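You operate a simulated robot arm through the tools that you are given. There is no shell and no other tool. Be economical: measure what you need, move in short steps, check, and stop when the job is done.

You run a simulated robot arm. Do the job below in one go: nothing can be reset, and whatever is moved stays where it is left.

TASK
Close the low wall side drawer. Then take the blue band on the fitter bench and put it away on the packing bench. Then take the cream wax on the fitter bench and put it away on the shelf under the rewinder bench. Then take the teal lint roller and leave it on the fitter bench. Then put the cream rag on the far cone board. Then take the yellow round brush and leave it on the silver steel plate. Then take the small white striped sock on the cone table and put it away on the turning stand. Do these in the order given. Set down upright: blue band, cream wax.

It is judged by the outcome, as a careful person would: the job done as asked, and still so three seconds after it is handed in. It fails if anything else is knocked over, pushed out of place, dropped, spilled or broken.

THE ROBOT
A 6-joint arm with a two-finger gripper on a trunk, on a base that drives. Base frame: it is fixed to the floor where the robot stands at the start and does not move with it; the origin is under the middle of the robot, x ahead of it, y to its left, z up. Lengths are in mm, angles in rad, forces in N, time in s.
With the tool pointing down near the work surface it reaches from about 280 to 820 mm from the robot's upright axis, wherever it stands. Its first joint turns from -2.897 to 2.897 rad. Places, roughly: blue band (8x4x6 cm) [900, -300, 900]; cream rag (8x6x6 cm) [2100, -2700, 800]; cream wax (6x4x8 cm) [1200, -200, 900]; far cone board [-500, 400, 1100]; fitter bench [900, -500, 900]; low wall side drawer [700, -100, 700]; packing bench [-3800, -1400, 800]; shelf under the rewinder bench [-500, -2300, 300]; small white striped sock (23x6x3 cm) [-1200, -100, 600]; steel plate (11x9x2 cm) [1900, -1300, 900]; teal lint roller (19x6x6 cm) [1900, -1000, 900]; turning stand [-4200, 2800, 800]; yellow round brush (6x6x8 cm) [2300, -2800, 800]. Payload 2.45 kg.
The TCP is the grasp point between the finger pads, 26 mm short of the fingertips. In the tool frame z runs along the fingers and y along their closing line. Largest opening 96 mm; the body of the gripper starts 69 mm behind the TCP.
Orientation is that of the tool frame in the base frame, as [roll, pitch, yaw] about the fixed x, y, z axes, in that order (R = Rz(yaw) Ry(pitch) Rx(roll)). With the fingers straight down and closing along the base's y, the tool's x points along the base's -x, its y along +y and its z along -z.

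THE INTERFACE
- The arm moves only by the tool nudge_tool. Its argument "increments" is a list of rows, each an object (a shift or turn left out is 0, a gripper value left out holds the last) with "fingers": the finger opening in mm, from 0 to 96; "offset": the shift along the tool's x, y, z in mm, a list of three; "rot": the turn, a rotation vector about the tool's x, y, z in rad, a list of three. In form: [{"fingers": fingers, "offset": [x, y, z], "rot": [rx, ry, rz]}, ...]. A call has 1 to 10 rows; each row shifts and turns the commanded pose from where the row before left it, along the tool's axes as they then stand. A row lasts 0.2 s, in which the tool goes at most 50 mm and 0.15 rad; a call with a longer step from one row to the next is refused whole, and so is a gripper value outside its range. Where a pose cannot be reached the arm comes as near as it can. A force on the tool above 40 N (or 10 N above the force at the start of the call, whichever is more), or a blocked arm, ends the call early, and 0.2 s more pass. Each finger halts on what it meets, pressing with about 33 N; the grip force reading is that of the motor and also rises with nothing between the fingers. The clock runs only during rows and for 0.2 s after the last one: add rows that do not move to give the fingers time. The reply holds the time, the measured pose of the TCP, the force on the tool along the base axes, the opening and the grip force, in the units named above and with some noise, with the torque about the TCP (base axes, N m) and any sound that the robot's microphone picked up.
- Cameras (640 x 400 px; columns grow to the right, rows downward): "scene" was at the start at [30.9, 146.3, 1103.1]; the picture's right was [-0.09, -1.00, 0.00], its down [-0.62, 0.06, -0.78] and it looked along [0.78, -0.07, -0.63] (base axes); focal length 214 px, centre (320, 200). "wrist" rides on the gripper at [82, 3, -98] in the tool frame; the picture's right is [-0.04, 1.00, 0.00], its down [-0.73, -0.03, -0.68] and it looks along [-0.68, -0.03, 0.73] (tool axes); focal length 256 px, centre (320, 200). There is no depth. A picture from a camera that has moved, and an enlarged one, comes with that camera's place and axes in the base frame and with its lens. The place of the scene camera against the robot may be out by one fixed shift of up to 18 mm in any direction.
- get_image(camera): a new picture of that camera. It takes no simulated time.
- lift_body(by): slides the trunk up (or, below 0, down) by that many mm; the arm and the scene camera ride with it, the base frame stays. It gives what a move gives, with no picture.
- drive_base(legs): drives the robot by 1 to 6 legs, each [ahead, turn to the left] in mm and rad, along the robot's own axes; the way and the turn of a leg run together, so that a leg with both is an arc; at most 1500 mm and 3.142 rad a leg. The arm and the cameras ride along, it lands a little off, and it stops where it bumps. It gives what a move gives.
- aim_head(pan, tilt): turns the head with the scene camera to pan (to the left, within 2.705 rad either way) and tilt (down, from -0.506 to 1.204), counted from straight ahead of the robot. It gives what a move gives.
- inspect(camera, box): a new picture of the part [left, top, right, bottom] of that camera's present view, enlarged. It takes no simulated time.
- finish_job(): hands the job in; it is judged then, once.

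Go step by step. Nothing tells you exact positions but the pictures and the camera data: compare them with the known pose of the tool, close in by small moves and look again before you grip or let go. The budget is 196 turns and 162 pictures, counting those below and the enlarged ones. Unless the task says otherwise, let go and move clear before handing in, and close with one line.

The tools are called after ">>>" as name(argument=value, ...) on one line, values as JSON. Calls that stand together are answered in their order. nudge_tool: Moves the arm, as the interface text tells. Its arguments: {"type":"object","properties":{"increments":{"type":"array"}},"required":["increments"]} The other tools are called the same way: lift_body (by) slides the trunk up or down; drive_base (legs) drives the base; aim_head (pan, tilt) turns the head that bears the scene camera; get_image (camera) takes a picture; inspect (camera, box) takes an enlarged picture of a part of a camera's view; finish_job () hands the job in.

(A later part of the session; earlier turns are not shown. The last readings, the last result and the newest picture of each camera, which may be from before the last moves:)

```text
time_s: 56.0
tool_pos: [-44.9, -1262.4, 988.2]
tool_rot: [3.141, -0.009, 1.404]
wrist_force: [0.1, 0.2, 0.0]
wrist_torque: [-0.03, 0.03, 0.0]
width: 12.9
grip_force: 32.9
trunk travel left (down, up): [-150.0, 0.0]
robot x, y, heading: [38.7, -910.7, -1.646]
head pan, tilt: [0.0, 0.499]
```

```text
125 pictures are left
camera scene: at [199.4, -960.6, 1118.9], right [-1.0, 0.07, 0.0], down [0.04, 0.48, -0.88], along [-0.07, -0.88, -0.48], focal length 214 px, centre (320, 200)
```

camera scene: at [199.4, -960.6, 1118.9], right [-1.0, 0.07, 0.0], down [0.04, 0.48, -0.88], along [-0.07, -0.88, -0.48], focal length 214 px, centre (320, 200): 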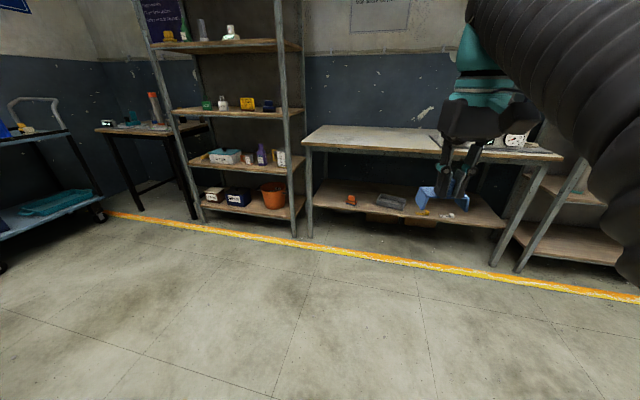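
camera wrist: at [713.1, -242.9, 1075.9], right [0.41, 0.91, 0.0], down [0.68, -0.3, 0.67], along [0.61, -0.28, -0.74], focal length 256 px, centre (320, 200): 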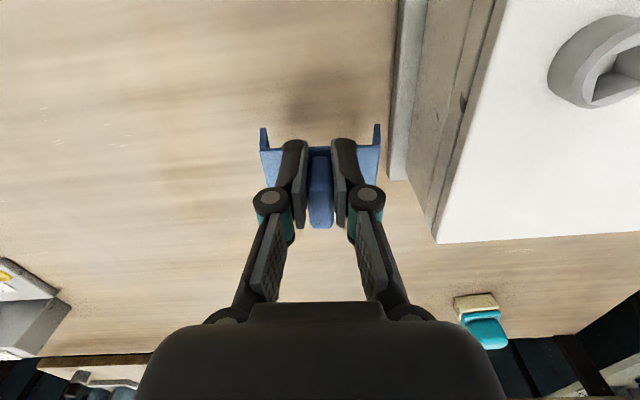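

The aisle is clear, running along -n between the yellow lines, with the wall tables on its left. I'll turn and drive down it toward the packing bench.

>>> drive_base(legs=[[0, -1.616], [1500, 0], [1500, 0], [300, 0]])

>>> aim_head(pan=0.7, tilt=0.35)

>>> get_image(camera="scene")

>>> aim_head(pan=1.5, tilt=0.4)

>>> get_image(camera="scene")

```text
time_s: 76.1
tool_pos: [-3598.6, -321.0, 988.2]
tool_rot: [-3.141, -0.008, -0.25]
wrist_force: [0.4, 0.4, -0.6]
wrist_torque: [0.0, -0.01, 0.03]
width: 12.4
grip_force: 33.2
trunk travel left (down, up): [-150.0, 0.0]
robot x, y, heading: [-3262.0, -436.9, 2.984]
head pan, tilt: [0.0, 0.499]
```

```text
time_s: 77.2
tool_pos: [-3599.7, -321.2, 988.4]
tool_rot: [3.141, -0.009, -0.254]
wrist_force: [-0.5, 0.3, 0.1]
wrist_torque: [0.01, -0.03, 0.02]
width: 12.6
grip_force: 32.9
trunk travel left (down, up): [-150.0, 0.0]
robot x, y, heading: [-3254.7, -432.1, 2.985]
head pan, tilt: [0.7, 0.351]
```

```text
124 pictures are left
camera scene: at [-3299.6, -650.8, 1132.5], right [-0.51, 0.86, 0.0], down [0.29, 0.18, -0.94], along [-0.81, -0.48, -0.34], focal length 214 px, centre (320, 200)
```

scene: 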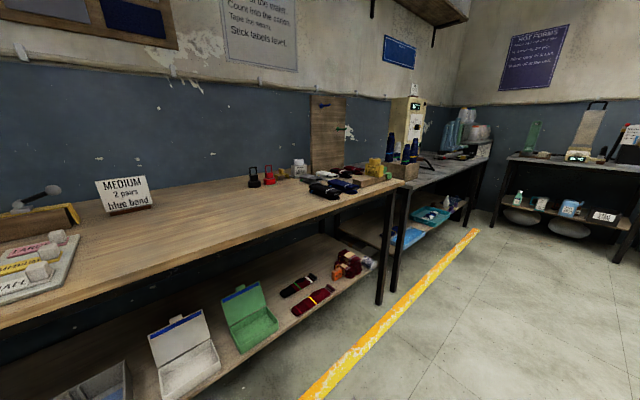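

```text
time_s: 78.3
tool_pos: [-3598.8, -320.2, 988.9]
tool_rot: [-3.141, -0.01, -0.251]
wrist_force: [-0.4, -0.5, -1.2]
wrist_torque: [0.01, 0.0, 0.0]
width: 12.5
grip_force: 32.9
trunk travel left (down, up): [-150.0, 0.0]
robot x, y, heading: [-3261.5, -436.0, 2.983]
head pan, tilt: [1.499, 0.4]
```

```text
123 pictures are left
camera scene: at [-3241.0, -693.0, 1128.0], right [-0.97, 0.23, 0.0], down [0.09, 0.38, -0.92], along [-0.21, -0.9, -0.39], focal length 214 px, centre (320, 200)
```

scene: 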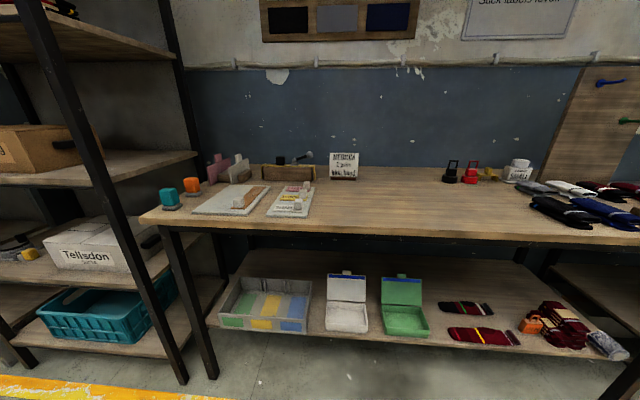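

The packing bench is the wooden table with the "MEDIUM blue band" sign; there is free space in its middle front. I'll turn to face it and pull up.

>>> drive_base(legs=[[0, 1.427], [300, 0]])

>>> aim_head(pan=-0.1, tilt=0.6)

>>> get_image(camera="scene")

>>> get_image(camera="wrist")

```text
time_s: 84.0
tool_pos: [-3484.8, -1049.9, 989.0]
tool_rot: [3.14, -0.009, 1.214]
wrist_force: [0.3, 0.0, -1.4]
wrist_torque: [0.02, -0.01, -0.02]
width: 13.0
grip_force: 32.9
trunk travel left (down, up): [-150.0, 0.0]
robot x, y, heading: [-3336.8, -726.8, -1.83]
head pan, tilt: [1.499, 0.4]
```

```text
time_s: 85.6
tool_pos: [-3484.9, -1050.1, 988.7]
tool_rot: [3.14, -0.009, 1.217]
wrist_force: [0.3, -1.0, -0.6]
wrist_torque: [0.01, -0.01, 0.02]
width: 12.9
grip_force: 32.5
trunk travel left (down, up): [-150.0, 0.0]
robot x, y, heading: [-3339.6, -727.1, -1.832]
head pan, tilt: [-0.099, 0.6]
```

```text
122 pictures are left
camera scene: at [-3196.1, -793.7, 1109.8], right [-0.94, 0.35, 0.0], down [0.2, 0.53, -0.83], along [-0.29, -0.77, -0.56], focal length 214 px, centre (320, 200)
```

scene: 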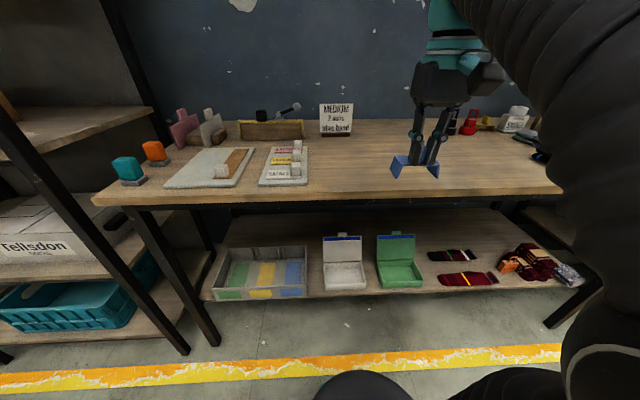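

```text
121 pictures are left
camera wrist: at [-3454.5, -976.5, 1087.2], right [0.92, -0.38, 0.0], down [-0.28, -0.68, 0.67], along [-0.26, -0.62, -0.74], focal length 256 px, centre (320, 200)
```

wrist: 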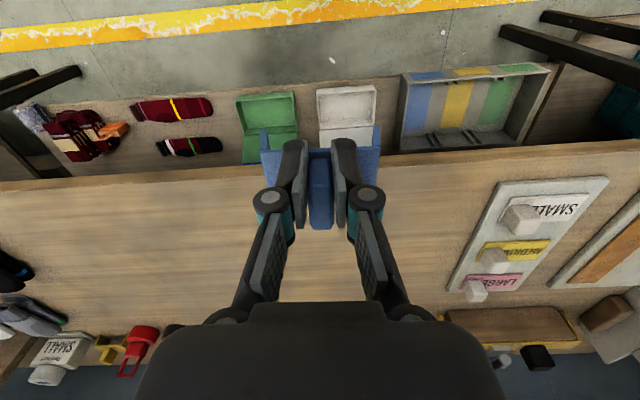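

The bench top is at about z 853 with a clear spot straight ahead of the gripper. I'll move over it and lower partway.

>>> nudge_tool(increments=[{"offset": [-45, 0, 5]}, {"offset": [-45, 0, 10]}, {"offset": [-45, 0, 10]}, {"offset": [-45, 0, 10]}, {"offset": [0, 0, 15]}, {"offset": [0, 0, 0]}])

>>> get_image(camera="wrist")

>>> inspect(camera="scene", box=[340, 60, 560, 200])

```text
time_s: 87.0
tool_pos: [-3545.1, -1220.0, 937.6]
tool_rot: [3.141, -0.009, 1.216]
wrist_force: [0.3, 0.1, 0.1]
wrist_torque: [0.02, 0.01, 0.03]
width: 12.3
grip_force: 32.6
trunk travel left (down, up): [-150.0, 0.0]
robot x, y, heading: [-3338.0, -726.9, -1.831]
head pan, tilt: [-0.099, 0.6]
```

```text
120 pictures are left
camera wrist: at [-3515.3, -1145.2, 1036.9], right [0.92, -0.38, 0.0], down [-0.28, -0.68, 0.67], along [-0.26, -0.62, -0.74], focal length 256 px, centre (320, 200)
```

wrist: 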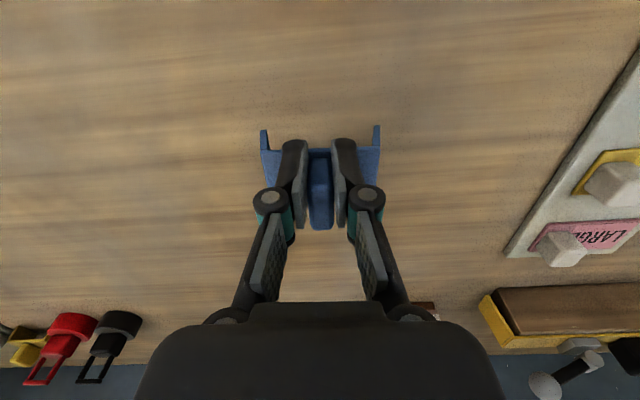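

```text
2.86 times, centred on (450, 130) of scene
camera zoom: at [-3196.2, -793.7, 1109.8], right [-0.94, 0.35, 0.0], down [0.2, 0.53, -0.83], along [-0.29, -0.77, -0.56], focal length 613 px, centre (-51, 400)
```

zoom: 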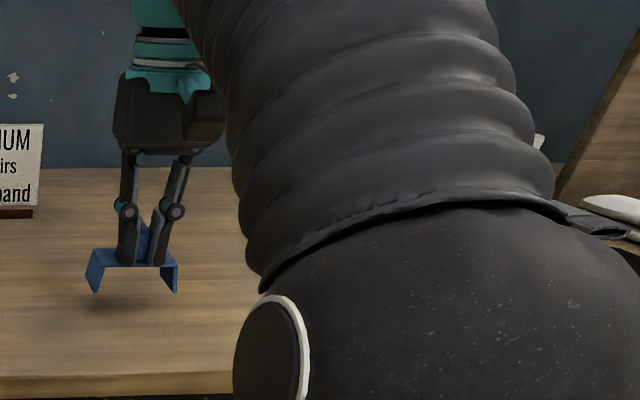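

It is clear around; I'll lower in small steps until contact.

>>> nudge_tool(increments=[{"offset": [0, 0, 6]}, {"offset": [0, 0, 5]}, {"offset": [0, 0, 4]}, {"offset": [0, 0, 3]}])

>>> inspect(camera="scene", box=[340, 60, 560, 200])

```text
time_s: 88.0
tool_pos: [-3547.0, -1218.5, 918.4]
tool_rot: [3.141, -0.01, 1.217]
wrist_force: [-0.6, 0.2, 0.7]
wrist_torque: [-0.03, -0.02, 0.01]
width: 12.8
grip_force: 33.3
trunk travel left (down, up): [-150.0, 0.0]
robot x, y, heading: [-3338.4, -725.5, -1.834]
head pan, tilt: [-0.099, 0.6]
```

```text
2.86 times, centred on (450, 130) of scene
camera zoom: at [-3196.2, -793.7, 1109.8], right [-0.94, 0.35, 0.0], down [0.2, 0.53, -0.83], along [-0.29, -0.77, -0.56], focal length 613 px, centre (-51, 400)
```

zoom: 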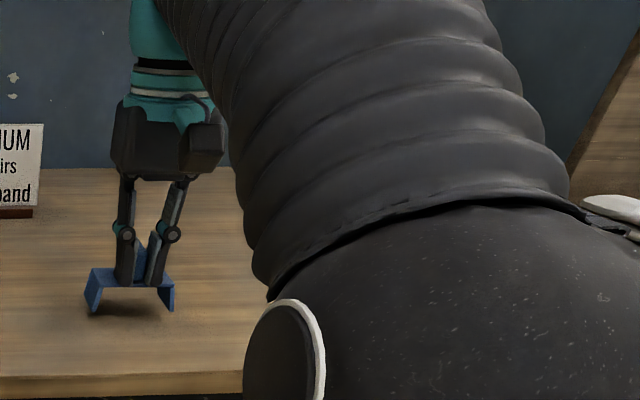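

Still slightly above the surface, so I'll continue in fine steps.

>>> nudge_tool(increments=[{"offset": [0, 0, 3]}, {"offset": [0, 0, 2]}, {"offset": [0, 0, 2]}])

>>> nudge_tool(increments=[{"offset": [0, 0, 2]}, {"offset": [0, 0, 2]}])

>>> nudge_tool(increments=[{"offset": [0, 0, 2]}, {"offset": [0, 0, 1]}])

```text
time_s: 88.8
tool_pos: [-3547.9, -1219.8, 913.8]
tool_rot: [-3.141, -0.006, 1.217]
wrist_force: [0.0, -0.5, -0.8]
wrist_torque: [-0.03, 0.01, 0.02]
width: 12.6
grip_force: 33.3
trunk travel left (down, up): [-150.0, 0.0]
robot x, y, heading: [-3339.2, -723.4, -1.831]
head pan, tilt: [-0.099, 0.6]
```

```text
time_s: 89.4
tool_pos: [-3546.6, -1218.4, 908.7]
tool_rot: [-3.141, -0.009, 1.216]
wrist_force: [-0.8, 0.7, 0.3]
wrist_torque: [0.0, 0.0, -0.03]
width: 12.9
grip_force: 32.9
trunk travel left (down, up): [-150.0, 0.0]
robot x, y, heading: [-3337.8, -722.8, -1.832]
head pan, tilt: [-0.099, 0.6]
```

```text
time_s: 90.0
tool_pos: [-3548.5, -1218.8, 904.3]
tool_rot: [3.141, -0.006, 1.216]
wrist_force: [0.0, -0.7, -0.6]
wrist_torque: [-0.02, -0.04, 0.01]
width: 12.5
grip_force: 33.3
trunk travel left (down, up): [-150.0, 0.0]
robot x, y, heading: [-3343.6, -725.3, -1.834]
head pan, tilt: [-0.099, 0.6]
```

>>> inspect(camera="scene", box=[340, 100, 500, 200])

>>> nudge_tool(increments=[{"offset": [0, 0, 2]}, {"offset": [0, 0, 2]}])

>>> nudge_tool(increments=[{"offset": [0, 0, 2]}, {"offset": [0, 0, 2]}])

```text
4.00 times, centred on (420, 150) of scene
camera zoom: at [-3196.2, -793.7, 1109.8], right [-0.94, 0.35, 0.0], down [0.2, 0.53, -0.83], along [-0.29, -0.77, -0.56], focal length 858 px, centre (-80, 400)
```

zoom: 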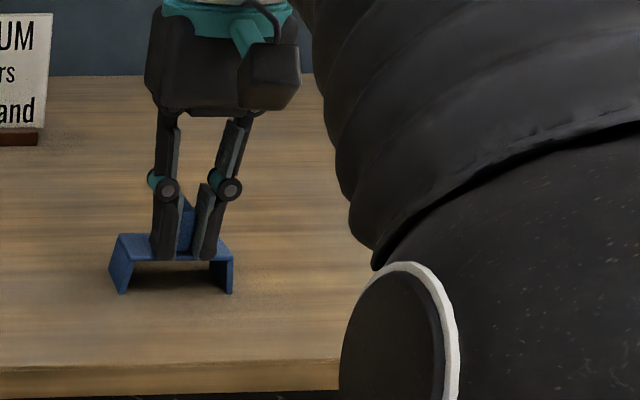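

```text
time_s: 90.6
tool_pos: [-3548.9, -1218.9, 903.8]
tool_rot: [-3.14, -0.001, 1.214]
wrist_force: [-7.3, -9.3, 32.9]
wrist_torque: [-0.74, 0.36, -0.04]
width: 12.6
grip_force: 33.2
trunk travel left (down, up): [-150.0, 0.0]
robot x, y, heading: [-3335.2, -726.0, -1.834]
head pan, tilt: [-0.099, 0.6]
```

```text
time_s: 91.0
tool_pos: [-3547.9, -1218.5, 903.9]
tool_rot: [-3.14, 0.004, 1.215]
wrist_force: [1.1, 1.1, 15.4]
wrist_torque: [0.15, -0.1, 0.02]
width: 12.8
grip_force: 32.9
trunk travel left (down, up): [-150.0, 0.0]
robot x, y, heading: [-3339.0, -728.6, -1.834]
head pan, tilt: [-0.099, 0.6]
stopped in row 1: the force on the tool passed its limit at 48 N (the readings are from after the stop); the commanded pose is now the measured one
```

Seated on the bench. I'll open and raise the fingers clear.

>>> nudge_tool(increments=[{"fingers": 30}, {"fingers": 45}, {"offset": [0, 0, -15]}, {"offset": [0, 0, -30]}, {"offset": [10, 0, -25]}, {"offset": [40, 0, 0]}])

>>> get_image(camera="wrist")

>>> get_image(camera="scene")

```text
time_s: 92.4
tool_pos: [-3532.6, -1173.2, 971.7]
tool_rot: [3.141, 0.0, 1.217]
wrist_force: [0.5, -0.6, -1.3]
wrist_torque: [0.05, -0.05, -0.02]
width: 45.1
grip_force: 0.1
trunk travel left (down, up): [-150.0, 0.0]
robot x, y, heading: [-3337.7, -724.7, -1.835]
head pan, tilt: [-0.099, 0.6]
```

```text
116 pictures are left
camera wrist: at [-3501.7, -1099.4, 1069.9], right [0.92, -0.38, 0.0], down [-0.28, -0.68, 0.68], along [-0.26, -0.62, -0.74], focal length 256 px, centre (320, 200)
```

wrist: 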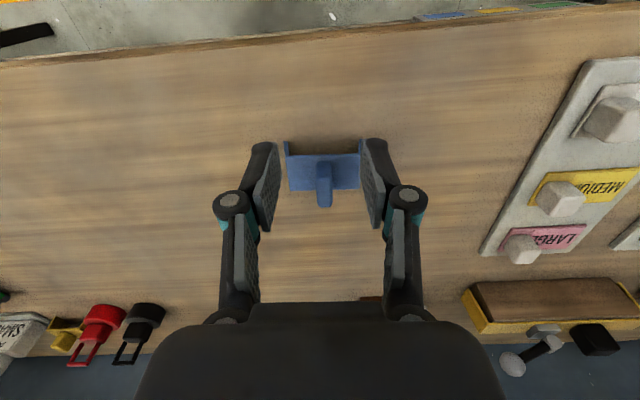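

```text
115 pictures are left
camera scene: at [-3196.4, -794.3, 1109.8], right [-0.94, 0.35, 0.0], down [0.2, 0.53, -0.82], along [-0.29, -0.77, -0.57], focal length 214 px, centre (320, 200)
```

scene: 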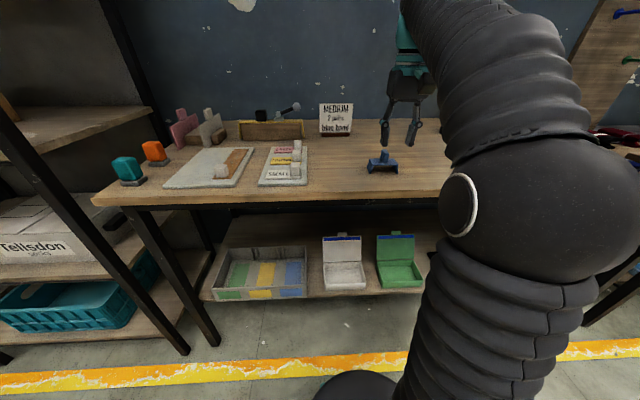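

The band stands upright on the packing bench. For the wax I plan to reach it from the free floor at the fitter bench's left end, since it's behind the cover box. I'll tuck the arm in and drive back up the aisle.

>>> nudge_tool(increments=[{"offset": [45, 0, -5]}, {"offset": [45, 0, -5]}, {"offset": [45, 0, 0]}])

>>> drive_base(legs=[[-300, 0], [0, 1.677], [1500, 0], [1500, 0], [230, 0]])

>>> aim_head(pan=1.3, tilt=0.5)

>>> get_image(camera="scene")

```text
time_s: 93.2
tool_pos: [-3484.8, -1046.5, 982.2]
tool_rot: [3.14, -0.003, 1.217]
wrist_force: [-0.6, -0.4, -0.6]
wrist_torque: [0.06, 0.0, 0.01]
width: 45.0
grip_force: 0.0
trunk travel left (down, up): [-150.0, 0.0]
robot x, y, heading: [-3342.1, -726.5, -1.838]
head pan, tilt: [-0.099, 0.6]
```

```text
time_s: 114.8
tool_pos: [301.7, -970.1, 982.3]
tool_rot: [-3.141, -0.001, 2.926]
wrist_force: [0.8, 0.5, -0.5]
wrist_torque: [0.02, -0.01, -0.03]
width: 45.3
grip_force: 0.0
trunk travel left (down, up): [-150.0, 0.0]
robot x, y, heading: [-38.3, -870.2, -0.128]
head pan, tilt: [-0.099, 0.6]
```

```text
time_s: 116.4
tool_pos: [301.0, -970.6, 982.5]
tool_rot: [3.14, 0.0, 2.928]
wrist_force: [-0.2, 0.6, -0.2]
wrist_torque: [0.0, 0.03, -0.01]
width: 44.9
grip_force: 0.1
trunk travel left (down, up): [-150.0, 0.0]
robot x, y, heading: [-42.0, -868.7, -0.125]
head pan, tilt: [1.3, 0.499]
```

```text
114 pictures are left
camera scene: at [-37.0, -624.7, 1118.9], right [0.92, -0.38, 0.0], down [-0.18, -0.44, -0.88], along [0.34, 0.81, -0.48], focal length 214 px, centre (320, 200)
```

scene: 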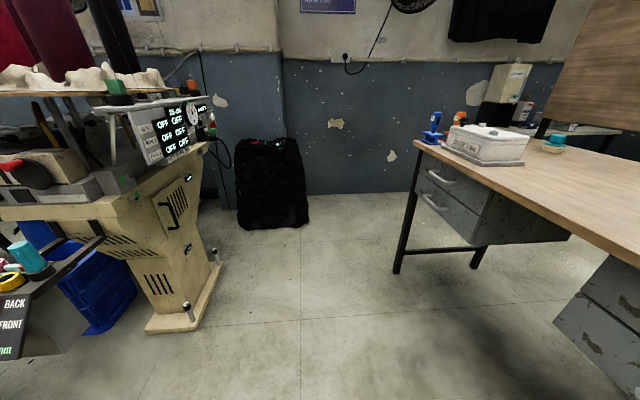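

The corridor between machine and bench is clear, with a black bundle by the wall. I'll drive along it and curve round the bench's left end.

>>> drive_base(legs=[[0, 1.396], [1260, 0], [0, -1.067], [300, 0]])

>>> aim_head(pan=-0.3, tilt=0.6)

>>> get_image(camera="scene")

```text
time_s: 130.5
tool_pos: [940.2, 418.7, 982.7]
tool_rot: [3.141, 0.0, -3.007]
wrist_force: [0.5, 0.8, 0.3]
wrist_torque: [-0.07, 0.0, 0.03]
width: 45.1
grip_force: 0.1
trunk travel left (down, up): [-150.0, 0.0]
robot x, y, heading: [585.5, 394.1, 0.223]
head pan, tilt: [1.3, 0.499]
```

```text
time_s: 132.1
tool_pos: [939.1, 418.2, 982.4]
tool_rot: [-3.141, -0.001, -3.006]
wrist_force: [-0.8, -0.4, -0.3]
wrist_torque: [-0.02, 0.0, 0.03]
width: 44.8
grip_force: 0.0
trunk travel left (down, up): [-150.0, 0.0]
robot x, y, heading: [585.8, 397.5, 0.229]
head pan, tilt: [-0.3, 0.6]
```

```text
113 pictures are left
camera scene: at [587.5, 527.1, 1109.8], right [-0.07, -1.0, 0.0], down [-0.56, 0.04, -0.83], along [0.82, -0.06, -0.56], focal length 214 px, centre (320, 200)
```

scene: 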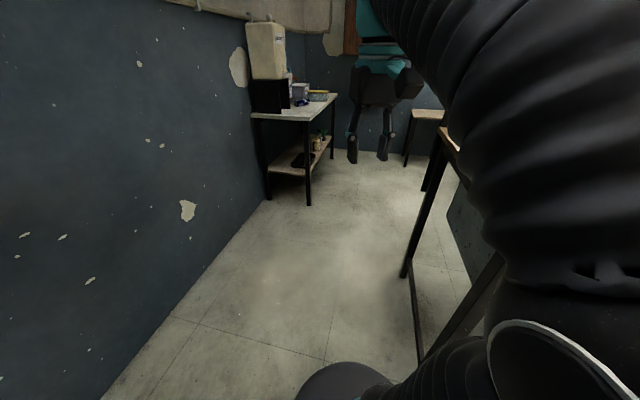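

The way past the bench's left end is clear. I'll continue and turn to face the wax.

>>> drive_base(legs=[[300, 0], [0, -0.18], [490, 0], [0, -1.92]])

>>> aim_head(pan=0.0, tilt=0.55)

>>> get_image(camera="scene")

>>> get_image(camera="wrist")

```text
time_s: 142.0
tool_pos: [1235.1, 165.4, 981.7]
tool_rot: [3.141, 0.001, 1.192]
wrist_force: [0.6, -0.6, 0.3]
wrist_torque: [-0.02, 0.01, 0.01]
width: 45.3
grip_force: 0.2
trunk travel left (down, up): [-150.0, 0.0]
robot x, y, heading: [1388.3, 482.8, -1.857]
head pan, tilt: [-0.3, 0.6]
```

```text
time_s: 142.8
tool_pos: [1235.1, 166.6, 982.9]
tool_rot: [3.141, 0.0, 1.191]
wrist_force: [-0.6, 0.2, 0.4]
wrist_torque: [0.02, -0.03, -0.03]
width: 45.3
grip_force: 0.0
trunk travel left (down, up): [-150.0, 0.0]
robot x, y, heading: [1389.8, 484.4, -1.856]
head pan, tilt: [0.0, 0.55]
```

```text
112 pictures are left
camera scene: at [1537.5, 407.2, 1114.3], right [-0.96, 0.28, 0.0], down [0.15, 0.5, -0.85], along [-0.24, -0.82, -0.52], focal length 214 px, centre (320, 200)
```

scene: 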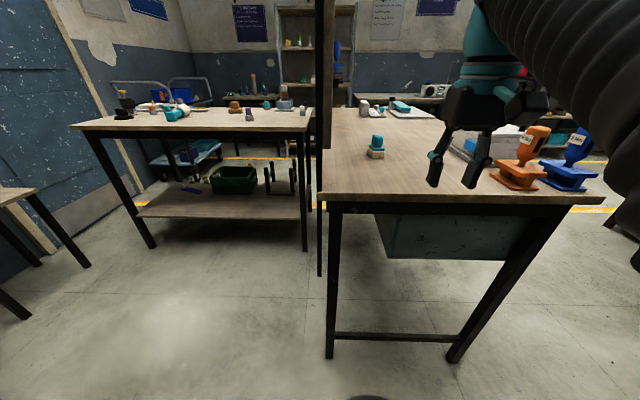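

```text
111 pictures are left
camera wrist: at [1268.3, 239.7, 1081.0], right [0.91, -0.41, 0.0], down [-0.3, -0.67, 0.68], along [-0.28, -0.62, -0.73], focal length 256 px, centre (320, 200)
```

wrist: 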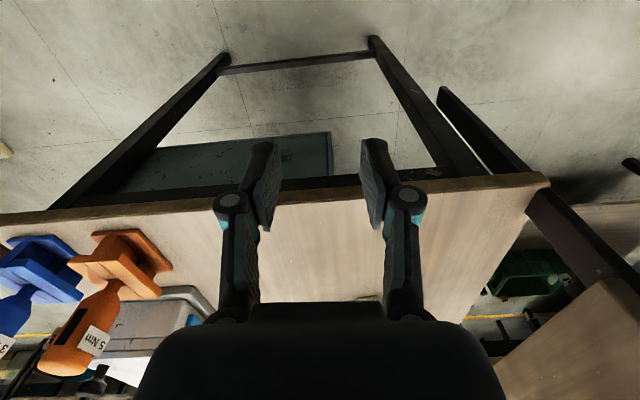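

The wax is visible near (1180, -175). I'll move 100 mm closer and zoom in on it.

>>> drive_base(legs=[[100, 0]])

>>> inspect(camera="scene", box=[310, 90, 470, 190])

```text
time_s: 144.0
tool_pos: [1207.5, 69.1, 982.4]
tool_rot: [-3.141, -0.001, 1.193]
wrist_force: [0.3, 0.6, 0.3]
wrist_torque: [-0.01, 0.0, 0.01]
width: 45.1
grip_force: 0.1
trunk travel left (down, up): [-150.0, 0.0]
robot x, y, heading: [1364.2, 389.4, -1.852]
head pan, tilt: [0.0, 0.55]
```

```text
4.00 times, centred on (390, 140) of scene
camera zoom: at [1509.4, 311.0, 1114.3], right [-0.96, 0.28, 0.0], down [0.15, 0.5, -0.85], along [-0.24, -0.82, -0.52], focal length 858 px, centre (40, 440)
```

zoom: 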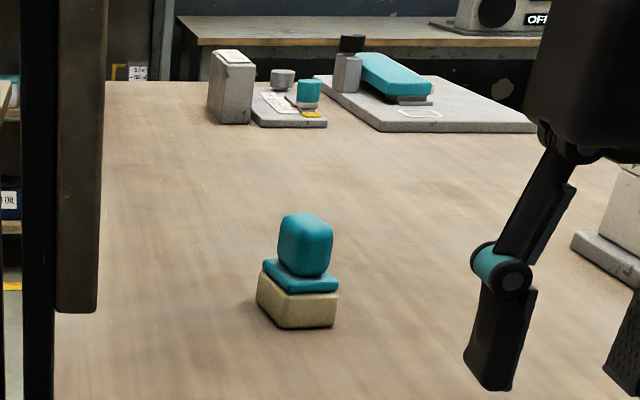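

The wax has a teal knob on a cream block; its long side points straight away from me, centre near (1170, -190). I'll tilt the tool 45° forward (useful later for the shelf) and line up short of it.

>>> nudge_tool(increments=[{"fingers": 80, "rot": [0, 0, -0.094]}, {"rot": [0, -0.131, 0], "offset": [0, 18, 0]}, {"rot": [0, -0.131, 0], "offset": [0, 18, 0]}, {"rot": [0, -0.131, 0]}, {"rot": [0, -0.131, 0]}, {"rot": [0, -0.131, 0]}, {"rot": [0, -0.13, 0]}, {"offset": [-28, 0, 28]}, {"offset": [-28, 0, 28]}, {"offset": [-14, 0, 35]}])

>>> get_image(camera="wrist")

>>> get_image(camera="scene")

```text
time_s: 146.2
tool_pos: [1212.7, -49.8, 969.3]
tool_rot: [-3.139, 0.786, 1.29]
wrist_force: [0.5, 0.1, 0.5]
wrist_torque: [-0.07, 0.0, -0.01]
width: 79.8
grip_force: 0.1
trunk travel left (down, up): [-150.0, 0.0]
robot x, y, heading: [1361.9, 386.3, -1.853]
head pan, tilt: [0.0, 0.55]
```

```text
109 pictures are left
camera wrist: at [1250.7, 70.9, 981.3], right [0.95, -0.31, 0.03], down [-0.04, -0.03, 1.0], along [-0.3, -0.95, -0.04], focal length 256 px, centre (320, 200)
```

wrist: 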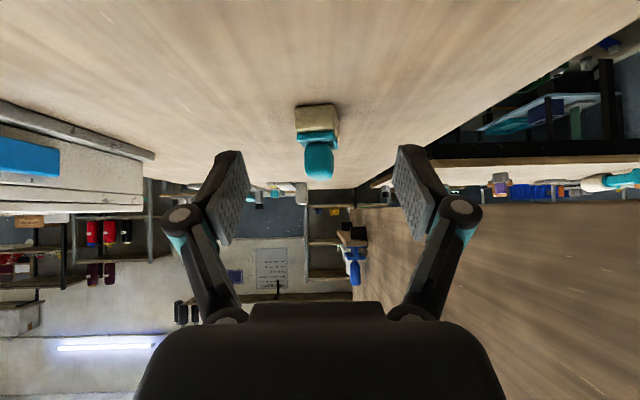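

```text
108 pictures are left
camera scene: at [1509.6, 311.5, 1114.3], right [-0.96, 0.28, 0.0], down [0.15, 0.5, -0.85], along [-0.24, -0.82, -0.52], focal length 214 px, centre (320, 200)
```

scene: 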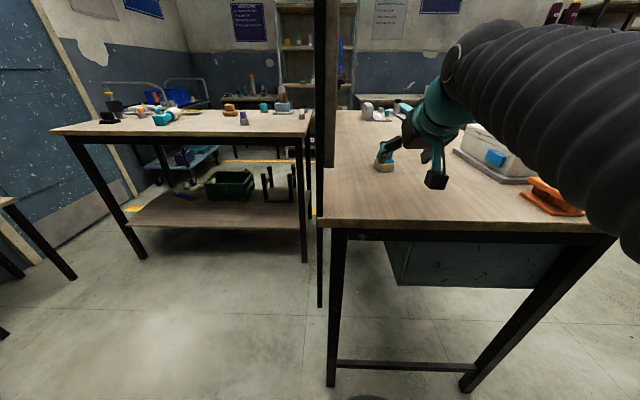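

The wax is centred in front of the gripper, about 163 mm ahead. I'll move in 110 mm and down to z 940, then check.

>>> nudge_tool(increments=[{"offset": [-19, 0, 32.8]}, {"offset": [-19, 0, 32.8]}, {"offset": [-19, 0, 32.8]}, {"offset": [0, 0, 0]}])

>>> get_image(camera="wrist")

```text
time_s: 147.2
tool_pos: [1182.3, -156.0, 938.9]
tool_rot: [-3.139, 0.786, 1.289]
wrist_force: [0.4, 0.7, -0.4]
wrist_torque: [-0.03, 0.02, -0.02]
width: 79.7
grip_force: 0.0
trunk travel left (down, up): [-150.0, 0.0]
robot x, y, heading: [1360.2, 388.0, -1.855]
head pan, tilt: [0.0, 0.55]
```

```text
107 pictures are left
camera wrist: at [1220.2, -35.1, 950.2], right [0.95, -0.31, 0.03], down [-0.04, -0.03, 1.0], along [-0.3, -0.95, -0.04], focal length 256 px, centre (320, 200)
```

wrist: 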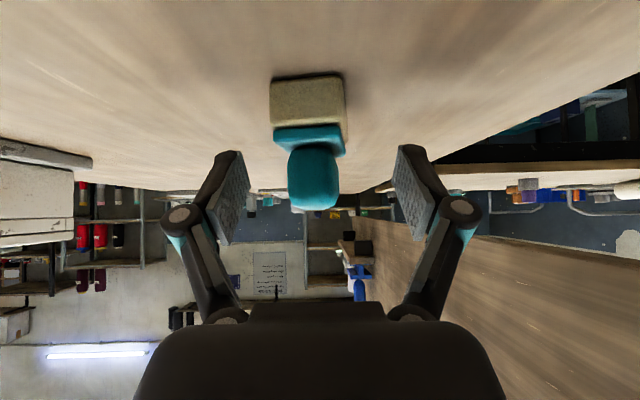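

Knob is about 4 mm to the left and 50 mm ahead. I'll go in and close.

>>> nudge_tool(increments=[{"offset": [-17, -4, 17]}, {"offset": [-17, 0, 17]}, {"offset": [0, 0, 0]}])

>>> get_image(camera="wrist")

```text
time_s: 148.0
tool_pos: [1162.2, -201.0, 938.1]
tool_rot: [-3.14, 0.785, 1.289]
wrist_force: [-0.5, 0.2, -0.4]
wrist_torque: [-0.05, -0.03, -0.02]
width: 80.0
grip_force: 0.0
trunk travel left (down, up): [-150.0, 0.0]
robot x, y, heading: [1361.7, 387.8, -1.854]
head pan, tilt: [0.0, 0.55]
```

```text
106 pictures are left
camera wrist: at [1201.0, -80.6, 950.3], right [0.95, -0.31, 0.03], down [-0.04, -0.03, 1.0], along [-0.31, -0.95, -0.04], focal length 256 px, centre (320, 200)
```

wrist: 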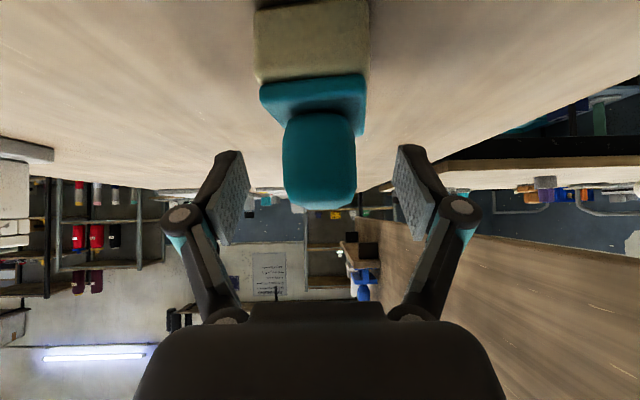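

The knob is between the pads at the right depth. I'll close.

>>> nudge_tool(increments=[{"fingers": 50}, {"fingers": 30}, {"fingers": 10}, {"fingers": 10}])

>>> get_image(camera="wrist")

```text
time_s: 149.0
tool_pos: [1163.2, -200.9, 938.5]
tool_rot: [-3.139, 0.785, 1.288]
wrist_force: [-0.2, -0.1, 1.0]
wrist_torque: [0.03, 0.03, -0.02]
width: 30.5
grip_force: 32.5
trunk travel left (down, up): [-150.0, 0.0]
robot x, y, heading: [1363.1, 387.6, -1.858]
head pan, tilt: [0.0, 0.55]
```

```text
105 pictures are left
camera wrist: at [1201.1, -80.4, 950.4], right [0.95, -0.31, 0.03], down [-0.04, -0.03, 1.0], along [-0.31, -0.95, -0.04], focal length 256 px, centre (320, 200)
```

wrist: 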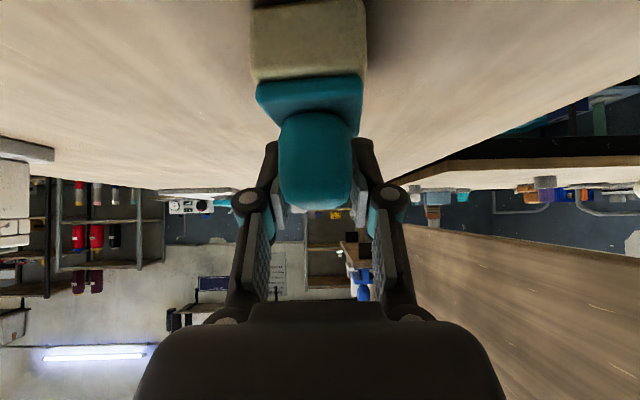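

Gripped at 30 mm. I'll lift and draw back over the bench end.

>>> nudge_tool(increments=[{"offset": [-10, 0, -10]}, {"offset": [-21, 0, -21]}, {"offset": [-14, 0, -28]}, {"offset": [30, 0, -30]}, {"offset": [30, 0, -30]}, {"offset": [30, 0, -30]}, {"offset": [30, 0, -30]}, {"offset": [30, 0, -30]}])

>>> get_image(camera="scene")

```text
time_s: 150.8
tool_pos: [1220.7, 11.8, 1014.9]
tool_rot: [-3.14, 0.786, 1.287]
wrist_force: [-0.2, -0.7, -2.2]
wrist_torque: [0.01, 0.0, 0.02]
width: 30.6
grip_force: 32.7
trunk travel left (down, up): [-150.0, 0.0]
robot x, y, heading: [1360.3, 388.9, -1.855]
head pan, tilt: [0.0, 0.55]
```

```text
104 pictures are left
camera scene: at [1509.2, 310.6, 1114.3], right [-0.96, 0.28, 0.0], down [0.15, 0.5, -0.85], along [-0.24, -0.82, -0.52], focal length 214 px, centre (320, 200)
```

scene: 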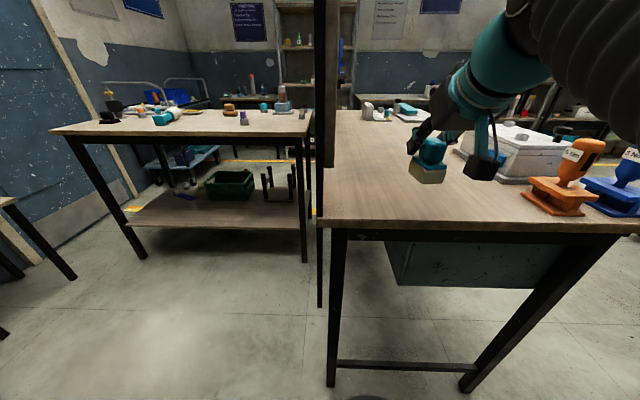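

The wax is held upright. I also see the second table with the teal lint roller for later. I'll tuck in and retrace the path out to the aisle.

>>> nudge_tool(increments=[{"offset": [25, 0, -25]}, {"offset": [15, 0, -15]}])

>>> drive_base(legs=[[-100, 0], [0, 1.92], [-490, 0], [0, 0.18]])

>>> drive_base(legs=[[-600, 0], [0, 1.067]])

```text
time_s: 151.4
tool_pos: [1238.5, 65.1, 1012.7]
tool_rot: [-3.139, 0.785, 1.287]
wrist_force: [0.0, -0.1, -0.3]
wrist_torque: [0.01, 0.03, 0.02]
width: 30.3
grip_force: 33.1
trunk travel left (down, up): [-150.0, 0.0]
robot x, y, heading: [1362.8, 387.2, -1.85]
head pan, tilt: [0.0, 0.55]
```

```text
time_s: 160.6
tool_pos: [1219.1, 489.5, 1014.6]
tool_rot: [-3.139, 0.787, -2.825]
wrist_force: [-0.4, 0.8, -1.4]
wrist_torque: [-0.01, 0.0, -0.01]
width: 29.9
grip_force: 32.7
trunk travel left (down, up): [-150.0, 0.0]
robot x, y, heading: [889.8, 408.8, 0.315]
head pan, tilt: [0.0, 0.55]
```

```text
time_s: 162.3
tool_pos: [1082.8, 475.5, 1014.0]
tool_rot: [-3.141, 0.787, -2.749]
wrist_force: [1.2, 0.0, -1.1]
wrist_torque: [0.03, -0.05, 0.04]
width: 26.5
grip_force: 33.2
trunk travel left (down, up): [-150.0, 0.0]
robot x, y, heading: [753.8, 372.3, 0.54]
head pan, tilt: [0.0, 0.55]
stopped in leg 1: the robot was blocked; the commanded pose is now the measured one
```

The base was blocked; the bench's front-left leg seems to touch my right side. I'll look before moving.

>>> aim_head(pan=-1.5, tilt=0.9)

>>> get_image(camera="scene")

>>> get_image(camera="wrist")

```text
time_s: 163.9
tool_pos: [1083.7, 475.2, 1013.2]
tool_rot: [-3.14, 0.786, -2.746]
wrist_force: [-0.1, 0.5, -1.2]
wrist_torque: [0.03, -0.01, 0.0]
width: 26.3
grip_force: 32.9
trunk travel left (down, up): [-150.0, 0.0]
robot x, y, heading: [758.9, 371.8, 0.535]
head pan, tilt: [-1.499, 0.901]
```

```text
103 pictures are left
camera scene: at [703.4, 521.2, 1113.2], right [0.53, -0.85, 0.0], down [-0.45, -0.28, -0.85], along [0.72, 0.45, -0.53], focal length 214 px, centre (320, 200)
```

scene: 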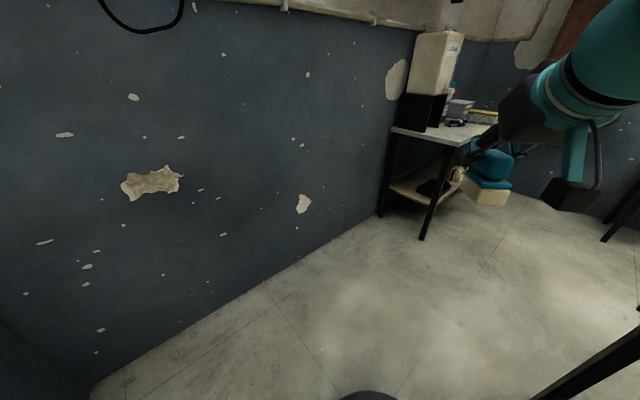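

```text
102 pictures are left
camera wrist: at [963.4, 428.2, 1025.6], right [-0.36, 0.93, 0.03], down [0.05, -0.01, 1.0], along [0.93, 0.36, -0.04], focal length 256 px, centre (320, 200)
```

wrist: 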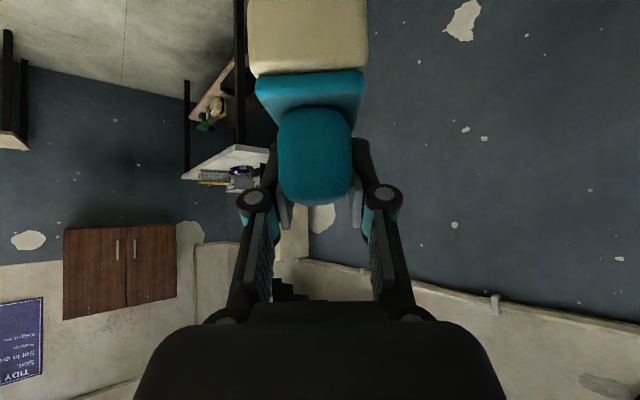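

The picture does not match the commanded head angle; I'll take another.

>>> get_image(camera="scene")

```text
101 pictures are left
camera scene: at [703.4, 521.2, 1113.2], right [0.53, -0.85, 0.0], down [-0.45, -0.28, -0.85], along [0.72, 0.45, -0.53], focal length 214 px, centre (320, 200)
```

scene: 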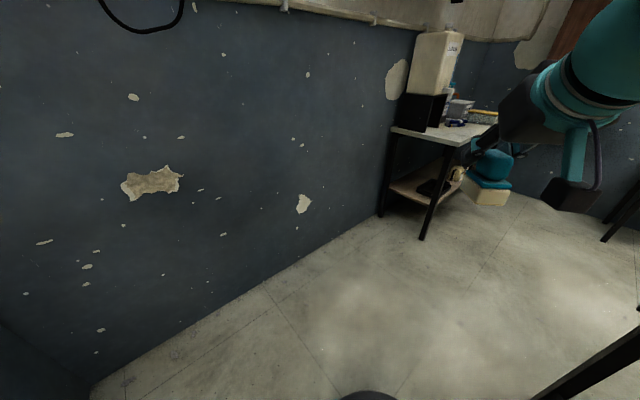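

>>> aim_head(pan=-1.0, tilt=0.9)

>>> get_image(camera="scene")

```text
time_s: 164.8
tool_pos: [1082.0, 475.3, 1013.5]
tool_rot: [-3.141, 0.786, -2.747]
wrist_force: [0.1, -0.2, -1.3]
wrist_torque: [0.03, 0.01, 0.01]
width: 26.2
grip_force: 33.3
trunk travel left (down, up): [-150.0, 0.0]
robot x, y, heading: [755.1, 372.3, 0.538]
head pan, tilt: [-1.0, 0.901]
```

```text
100 pictures are left
camera scene: at [702.8, 521.5, 1112.0], right [0.53, -0.85, 0.0], down [-0.46, -0.29, -0.84], along [0.71, 0.45, -0.54], focal length 214 px, centre (320, 200)
```

scene: 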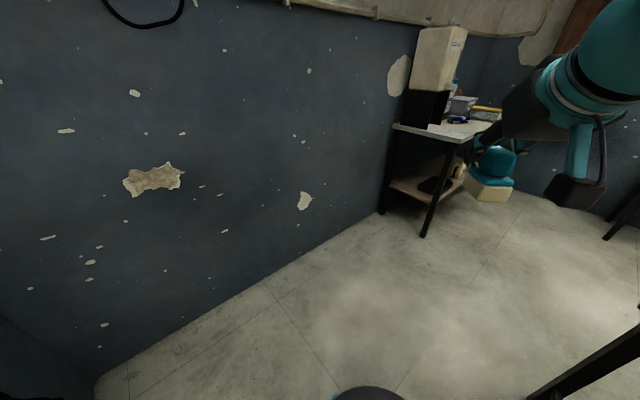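

The head seems blocked by the folded arm, and my right side rubs the bench leg. I'll ease away from it forward-left, then line up for a wider path.

>>> drive_base(legs=[[0, -0.08], [350, 0]])

>>> aim_head(pan=0.0, tilt=0.9)

>>> get_image(camera="scene")

```text
time_s: 167.6
tool_pos: [1405.1, 596.7, 1013.3]
tool_rot: [-3.141, 0.783, -2.84]
wrist_force: [0.1, 0.7, -0.9]
wrist_torque: [0.0, -0.05, 0.0]
width: 26.2
grip_force: 32.7
trunk travel left (down, up): [-150.0, 0.0]
robot x, y, heading: [1067.8, 524.8, 0.452]
head pan, tilt: [-1.0, 0.901]
```

```text
time_s: 168.8
tool_pos: [1404.4, 596.7, 1014.5]
tool_rot: [-3.139, 0.785, -2.838]
wrist_force: [0.6, -0.3, -0.8]
wrist_torque: [0.01, -0.03, -0.02]
width: 26.1
grip_force: 33.0
trunk travel left (down, up): [-150.0, 0.0]
robot x, y, heading: [1065.9, 528.8, 0.45]
head pan, tilt: [0.0, 0.901]
```

```text
99 pictures are left
camera scene: at [1020.9, 683.3, 1095.4], right [0.55, -0.84, 0.0], down [-0.58, -0.38, -0.72], along [0.6, 0.39, -0.7], focal length 214 px, centre (320, 200)
```

scene: 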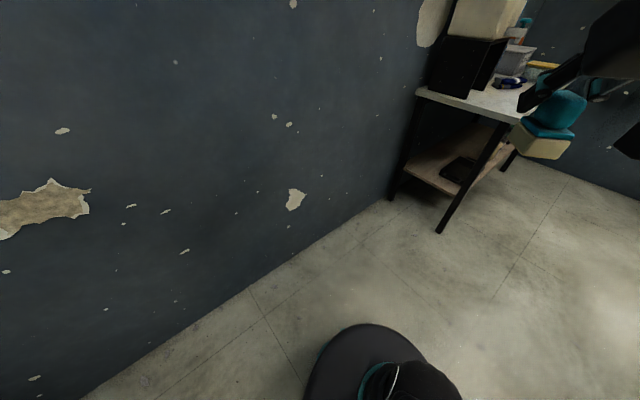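

I'm free of the leg. The folded arm seems to obstruct the head, so I'll extend it a little and check the wax in the grip.

>>> nudge_tool(increments=[{"offset": [-25, 0, 25]}, {"offset": [-25, 0, 25]}, {"offset": [0, 0, 0]}])

>>> aim_head(pan=-0.6, tilt=0.5)

>>> get_image(camera="scene")

>>> get_image(camera="wrist")

```text
time_s: 169.7
tool_pos: [1473.7, 615.9, 1010.2]
tool_rot: [3.142, 0.782, -2.84]
wrist_force: [-1.0, -0.1, -0.5]
wrist_torque: [0.03, -0.02, 0.0]
width: 26.0
grip_force: 33.4
trunk travel left (down, up): [-150.0, 0.0]
robot x, y, heading: [1069.0, 522.7, 0.448]
head pan, tilt: [0.0, 0.901]
```

```text
time_s: 170.7
tool_pos: [1471.6, 615.1, 1013.4]
tool_rot: [-3.14, 0.79, -2.842]
wrist_force: [0.8, 0.4, -1.5]
wrist_torque: [0.0, 0.02, -0.02]
width: 26.1
grip_force: 32.7
trunk travel left (down, up): [-150.0, 0.0]
robot x, y, heading: [1072.3, 525.0, 0.442]
head pan, tilt: [-0.6, 0.499]
```

```text
98 pictures are left
camera scene: at [1042.7, 627.6, 1119.0], right [-0.12, -0.99, 0.0], down [-0.47, 0.06, -0.88], along [0.87, -0.11, -0.48], focal length 214 px, centre (320, 200)
```

scene: 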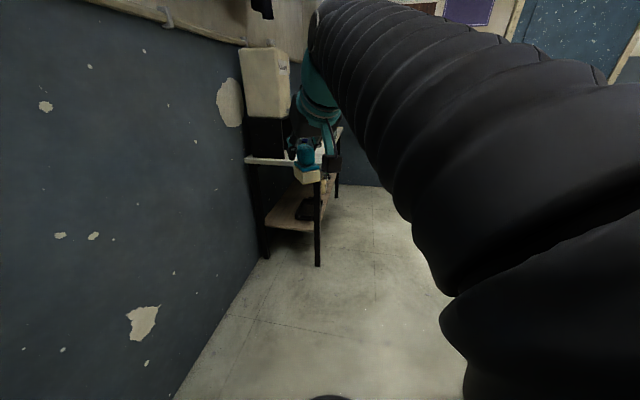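

```text
97 pictures are left
camera wrist: at [1348.1, 580.0, 1025.1], right [-0.27, 0.96, 0.03], down [0.04, -0.02, 1.0], along [0.96, 0.27, -0.03], focal length 256 px, centre (320, 200)
```

wrist: 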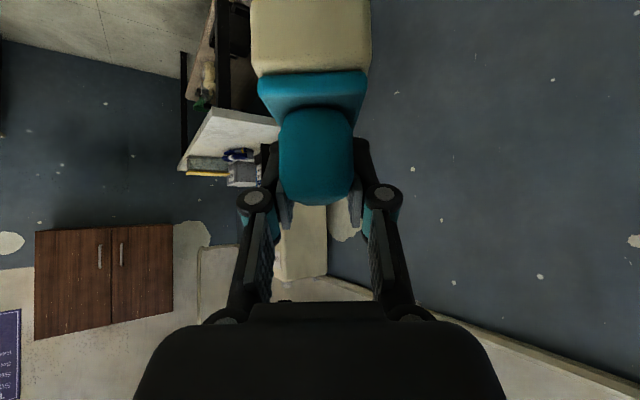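

The wax is still firm. I'll align for the wider path and reverse back out past the bench corner.

>>> drive_base(legs=[[0, -0.265], [-770, 0]])

>>> get_image(camera="scene")

```text
time_s: 175.6
tool_pos: [743.7, 371.0, 1010.9]
tool_rot: [-3.141, 0.783, -3.118]
wrist_force: [-0.2, 0.5, -1.5]
wrist_torque: [-0.04, -0.05, 0.03]
width: 26.4
grip_force: 32.9
trunk travel left (down, up): [-150.0, 0.0]
robot x, y, heading: [334.5, 399.2, 0.167]
head pan, tilt: [-0.6, 0.499]
```

```text
96 pictures are left
camera scene: at [334.5, 499.4, 1118.9], right [-0.42, -0.91, 0.0], down [-0.43, 0.2, -0.88], along [0.8, -0.37, -0.48], focal length 214 px, centre (320, 200)
```

scene: 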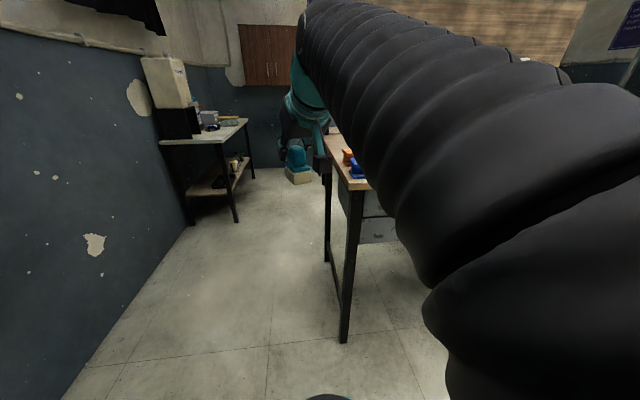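

I'm back in the corridor. I'll tuck in slightly, turn right and drive toward the rewinder bench.

>>> nudge_tool(increments=[{"offset": [18, 0, -18]}, {"offset": [18, 0, -18]}])

>>> drive_base(legs=[[0, -2.038], [1400, 0], [350, 0]])

>>> nudge_tool(increments=[{"offset": [-18, 0, 18]}, {"offset": [-18, 0, 18]}])

>>> aim_head(pan=0.0, tilt=0.5)

>>> get_image(camera="scene")

>>> get_image(camera="wrist")

```text
time_s: 176.2
tool_pos: [695.6, 369.0, 1008.0]
tool_rot: [3.14, 0.775, -3.119]
wrist_force: [0.1, -0.2, -0.9]
wrist_torque: [-0.01, 0.01, -0.03]
width: 26.1
grip_force: 33.4
trunk travel left (down, up): [-150.0, 0.0]
robot x, y, heading: [331.4, 392.9, 0.17]
head pan, tilt: [-0.6, 0.499]
```

```text
time_s: 189.8
tool_pos: [-372.6, -1555.1, 1010.7]
tool_rot: [3.14, 0.784, 1.127]
wrist_force: [0.0, -0.8, -0.9]
wrist_torque: [-0.04, 0.02, 0.02]
width: 26.4
grip_force: 32.7
trunk travel left (down, up): [-150.0, 0.0]
robot x, y, heading: [-186.0, -1244.3, -1.872]
head pan, tilt: [-0.6, 0.499]
```

```text
time_s: 190.4
tool_pos: [-395.3, -1603.3, 1010.0]
tool_rot: [3.141, 0.787, 1.127]
wrist_force: [0.1, 0.4, -0.7]
wrist_torque: [-0.04, 0.0, 0.01]
width: 26.5
grip_force: 33.1
trunk travel left (down, up): [-150.0, 0.0]
robot x, y, heading: [-186.5, -1241.5, -1.871]
head pan, tilt: [-0.6, 0.499]
```

```text
time_s: 191.4
tool_pos: [-395.0, -1602.7, 1009.3]
tool_rot: [-3.141, 0.784, 1.129]
wrist_force: [-0.5, 0.7, -0.9]
wrist_torque: [0.0, -0.04, 0.0]
width: 26.3
grip_force: 32.8
trunk travel left (down, up): [-150.0, 0.0]
robot x, y, heading: [-187.2, -1245.6, -1.874]
head pan, tilt: [0.0, 0.499]
```

```text
95 pictures are left
camera scene: at [-39.8, -1322.7, 1118.9], right [-0.96, 0.29, 0.0], down [0.14, 0.46, -0.88], along [-0.26, -0.84, -0.48], focal length 214 px, centre (320, 200)
```

scene: 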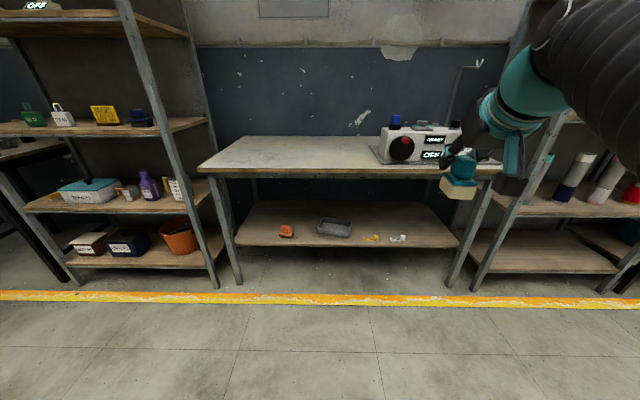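

```text
94 pictures are left
camera wrist: at [-337.9, -1490.3, 1021.6], right [0.89, -0.45, 0.03], down [-0.04, -0.02, 1.0], along [-0.45, -0.89, -0.04], focal length 256 px, centre (320, 200)
```

wrist: 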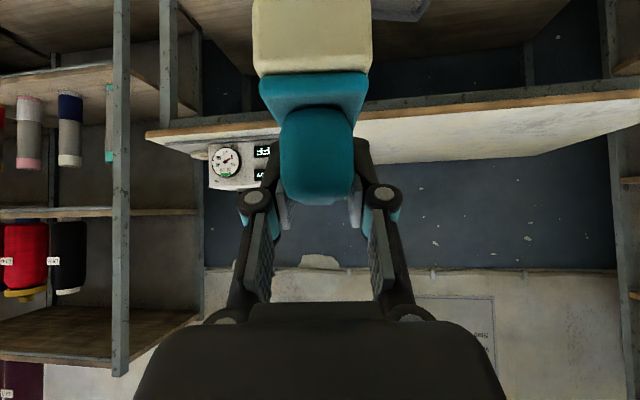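

The shelf (z ≈ 300) has free space at its right end, around n = -300. I'll shift the base diagonally to stand square in front of that spot.

>>> drive_base(legs=[[0, -0.752], [640, 0], [0, 0.75]])

>>> get_image(camera="scene")

```text
time_s: 199.0
tool_pos: [-948.1, -1934.4, 1008.8]
tool_rot: [3.141, 0.783, 1.142]
wrist_force: [0.4, 0.0, -0.8]
wrist_torque: [-0.01, -0.01, 0.03]
width: 26.2
grip_force: 33.5
trunk travel left (down, up): [-150.0, 0.0]
robot x, y, heading: [-746.6, -1573.1, -1.859]
head pan, tilt: [0.0, 0.499]
```

```text
93 pictures are left
camera scene: at [-596.8, -1649.6, 1118.9], right [-0.96, 0.28, 0.0], down [0.13, 0.46, -0.88], along [-0.25, -0.84, -0.48], focal length 214 px, centre (320, 200)
```

scene: 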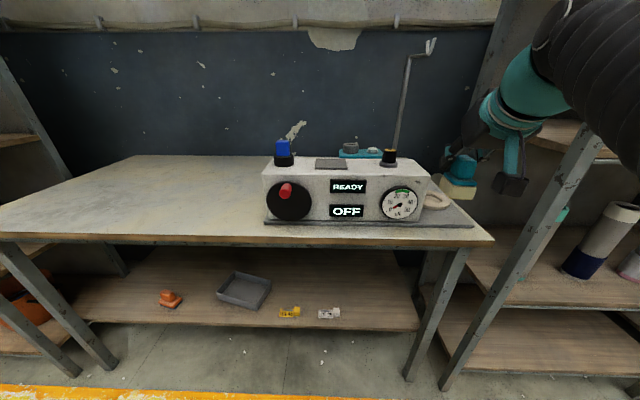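

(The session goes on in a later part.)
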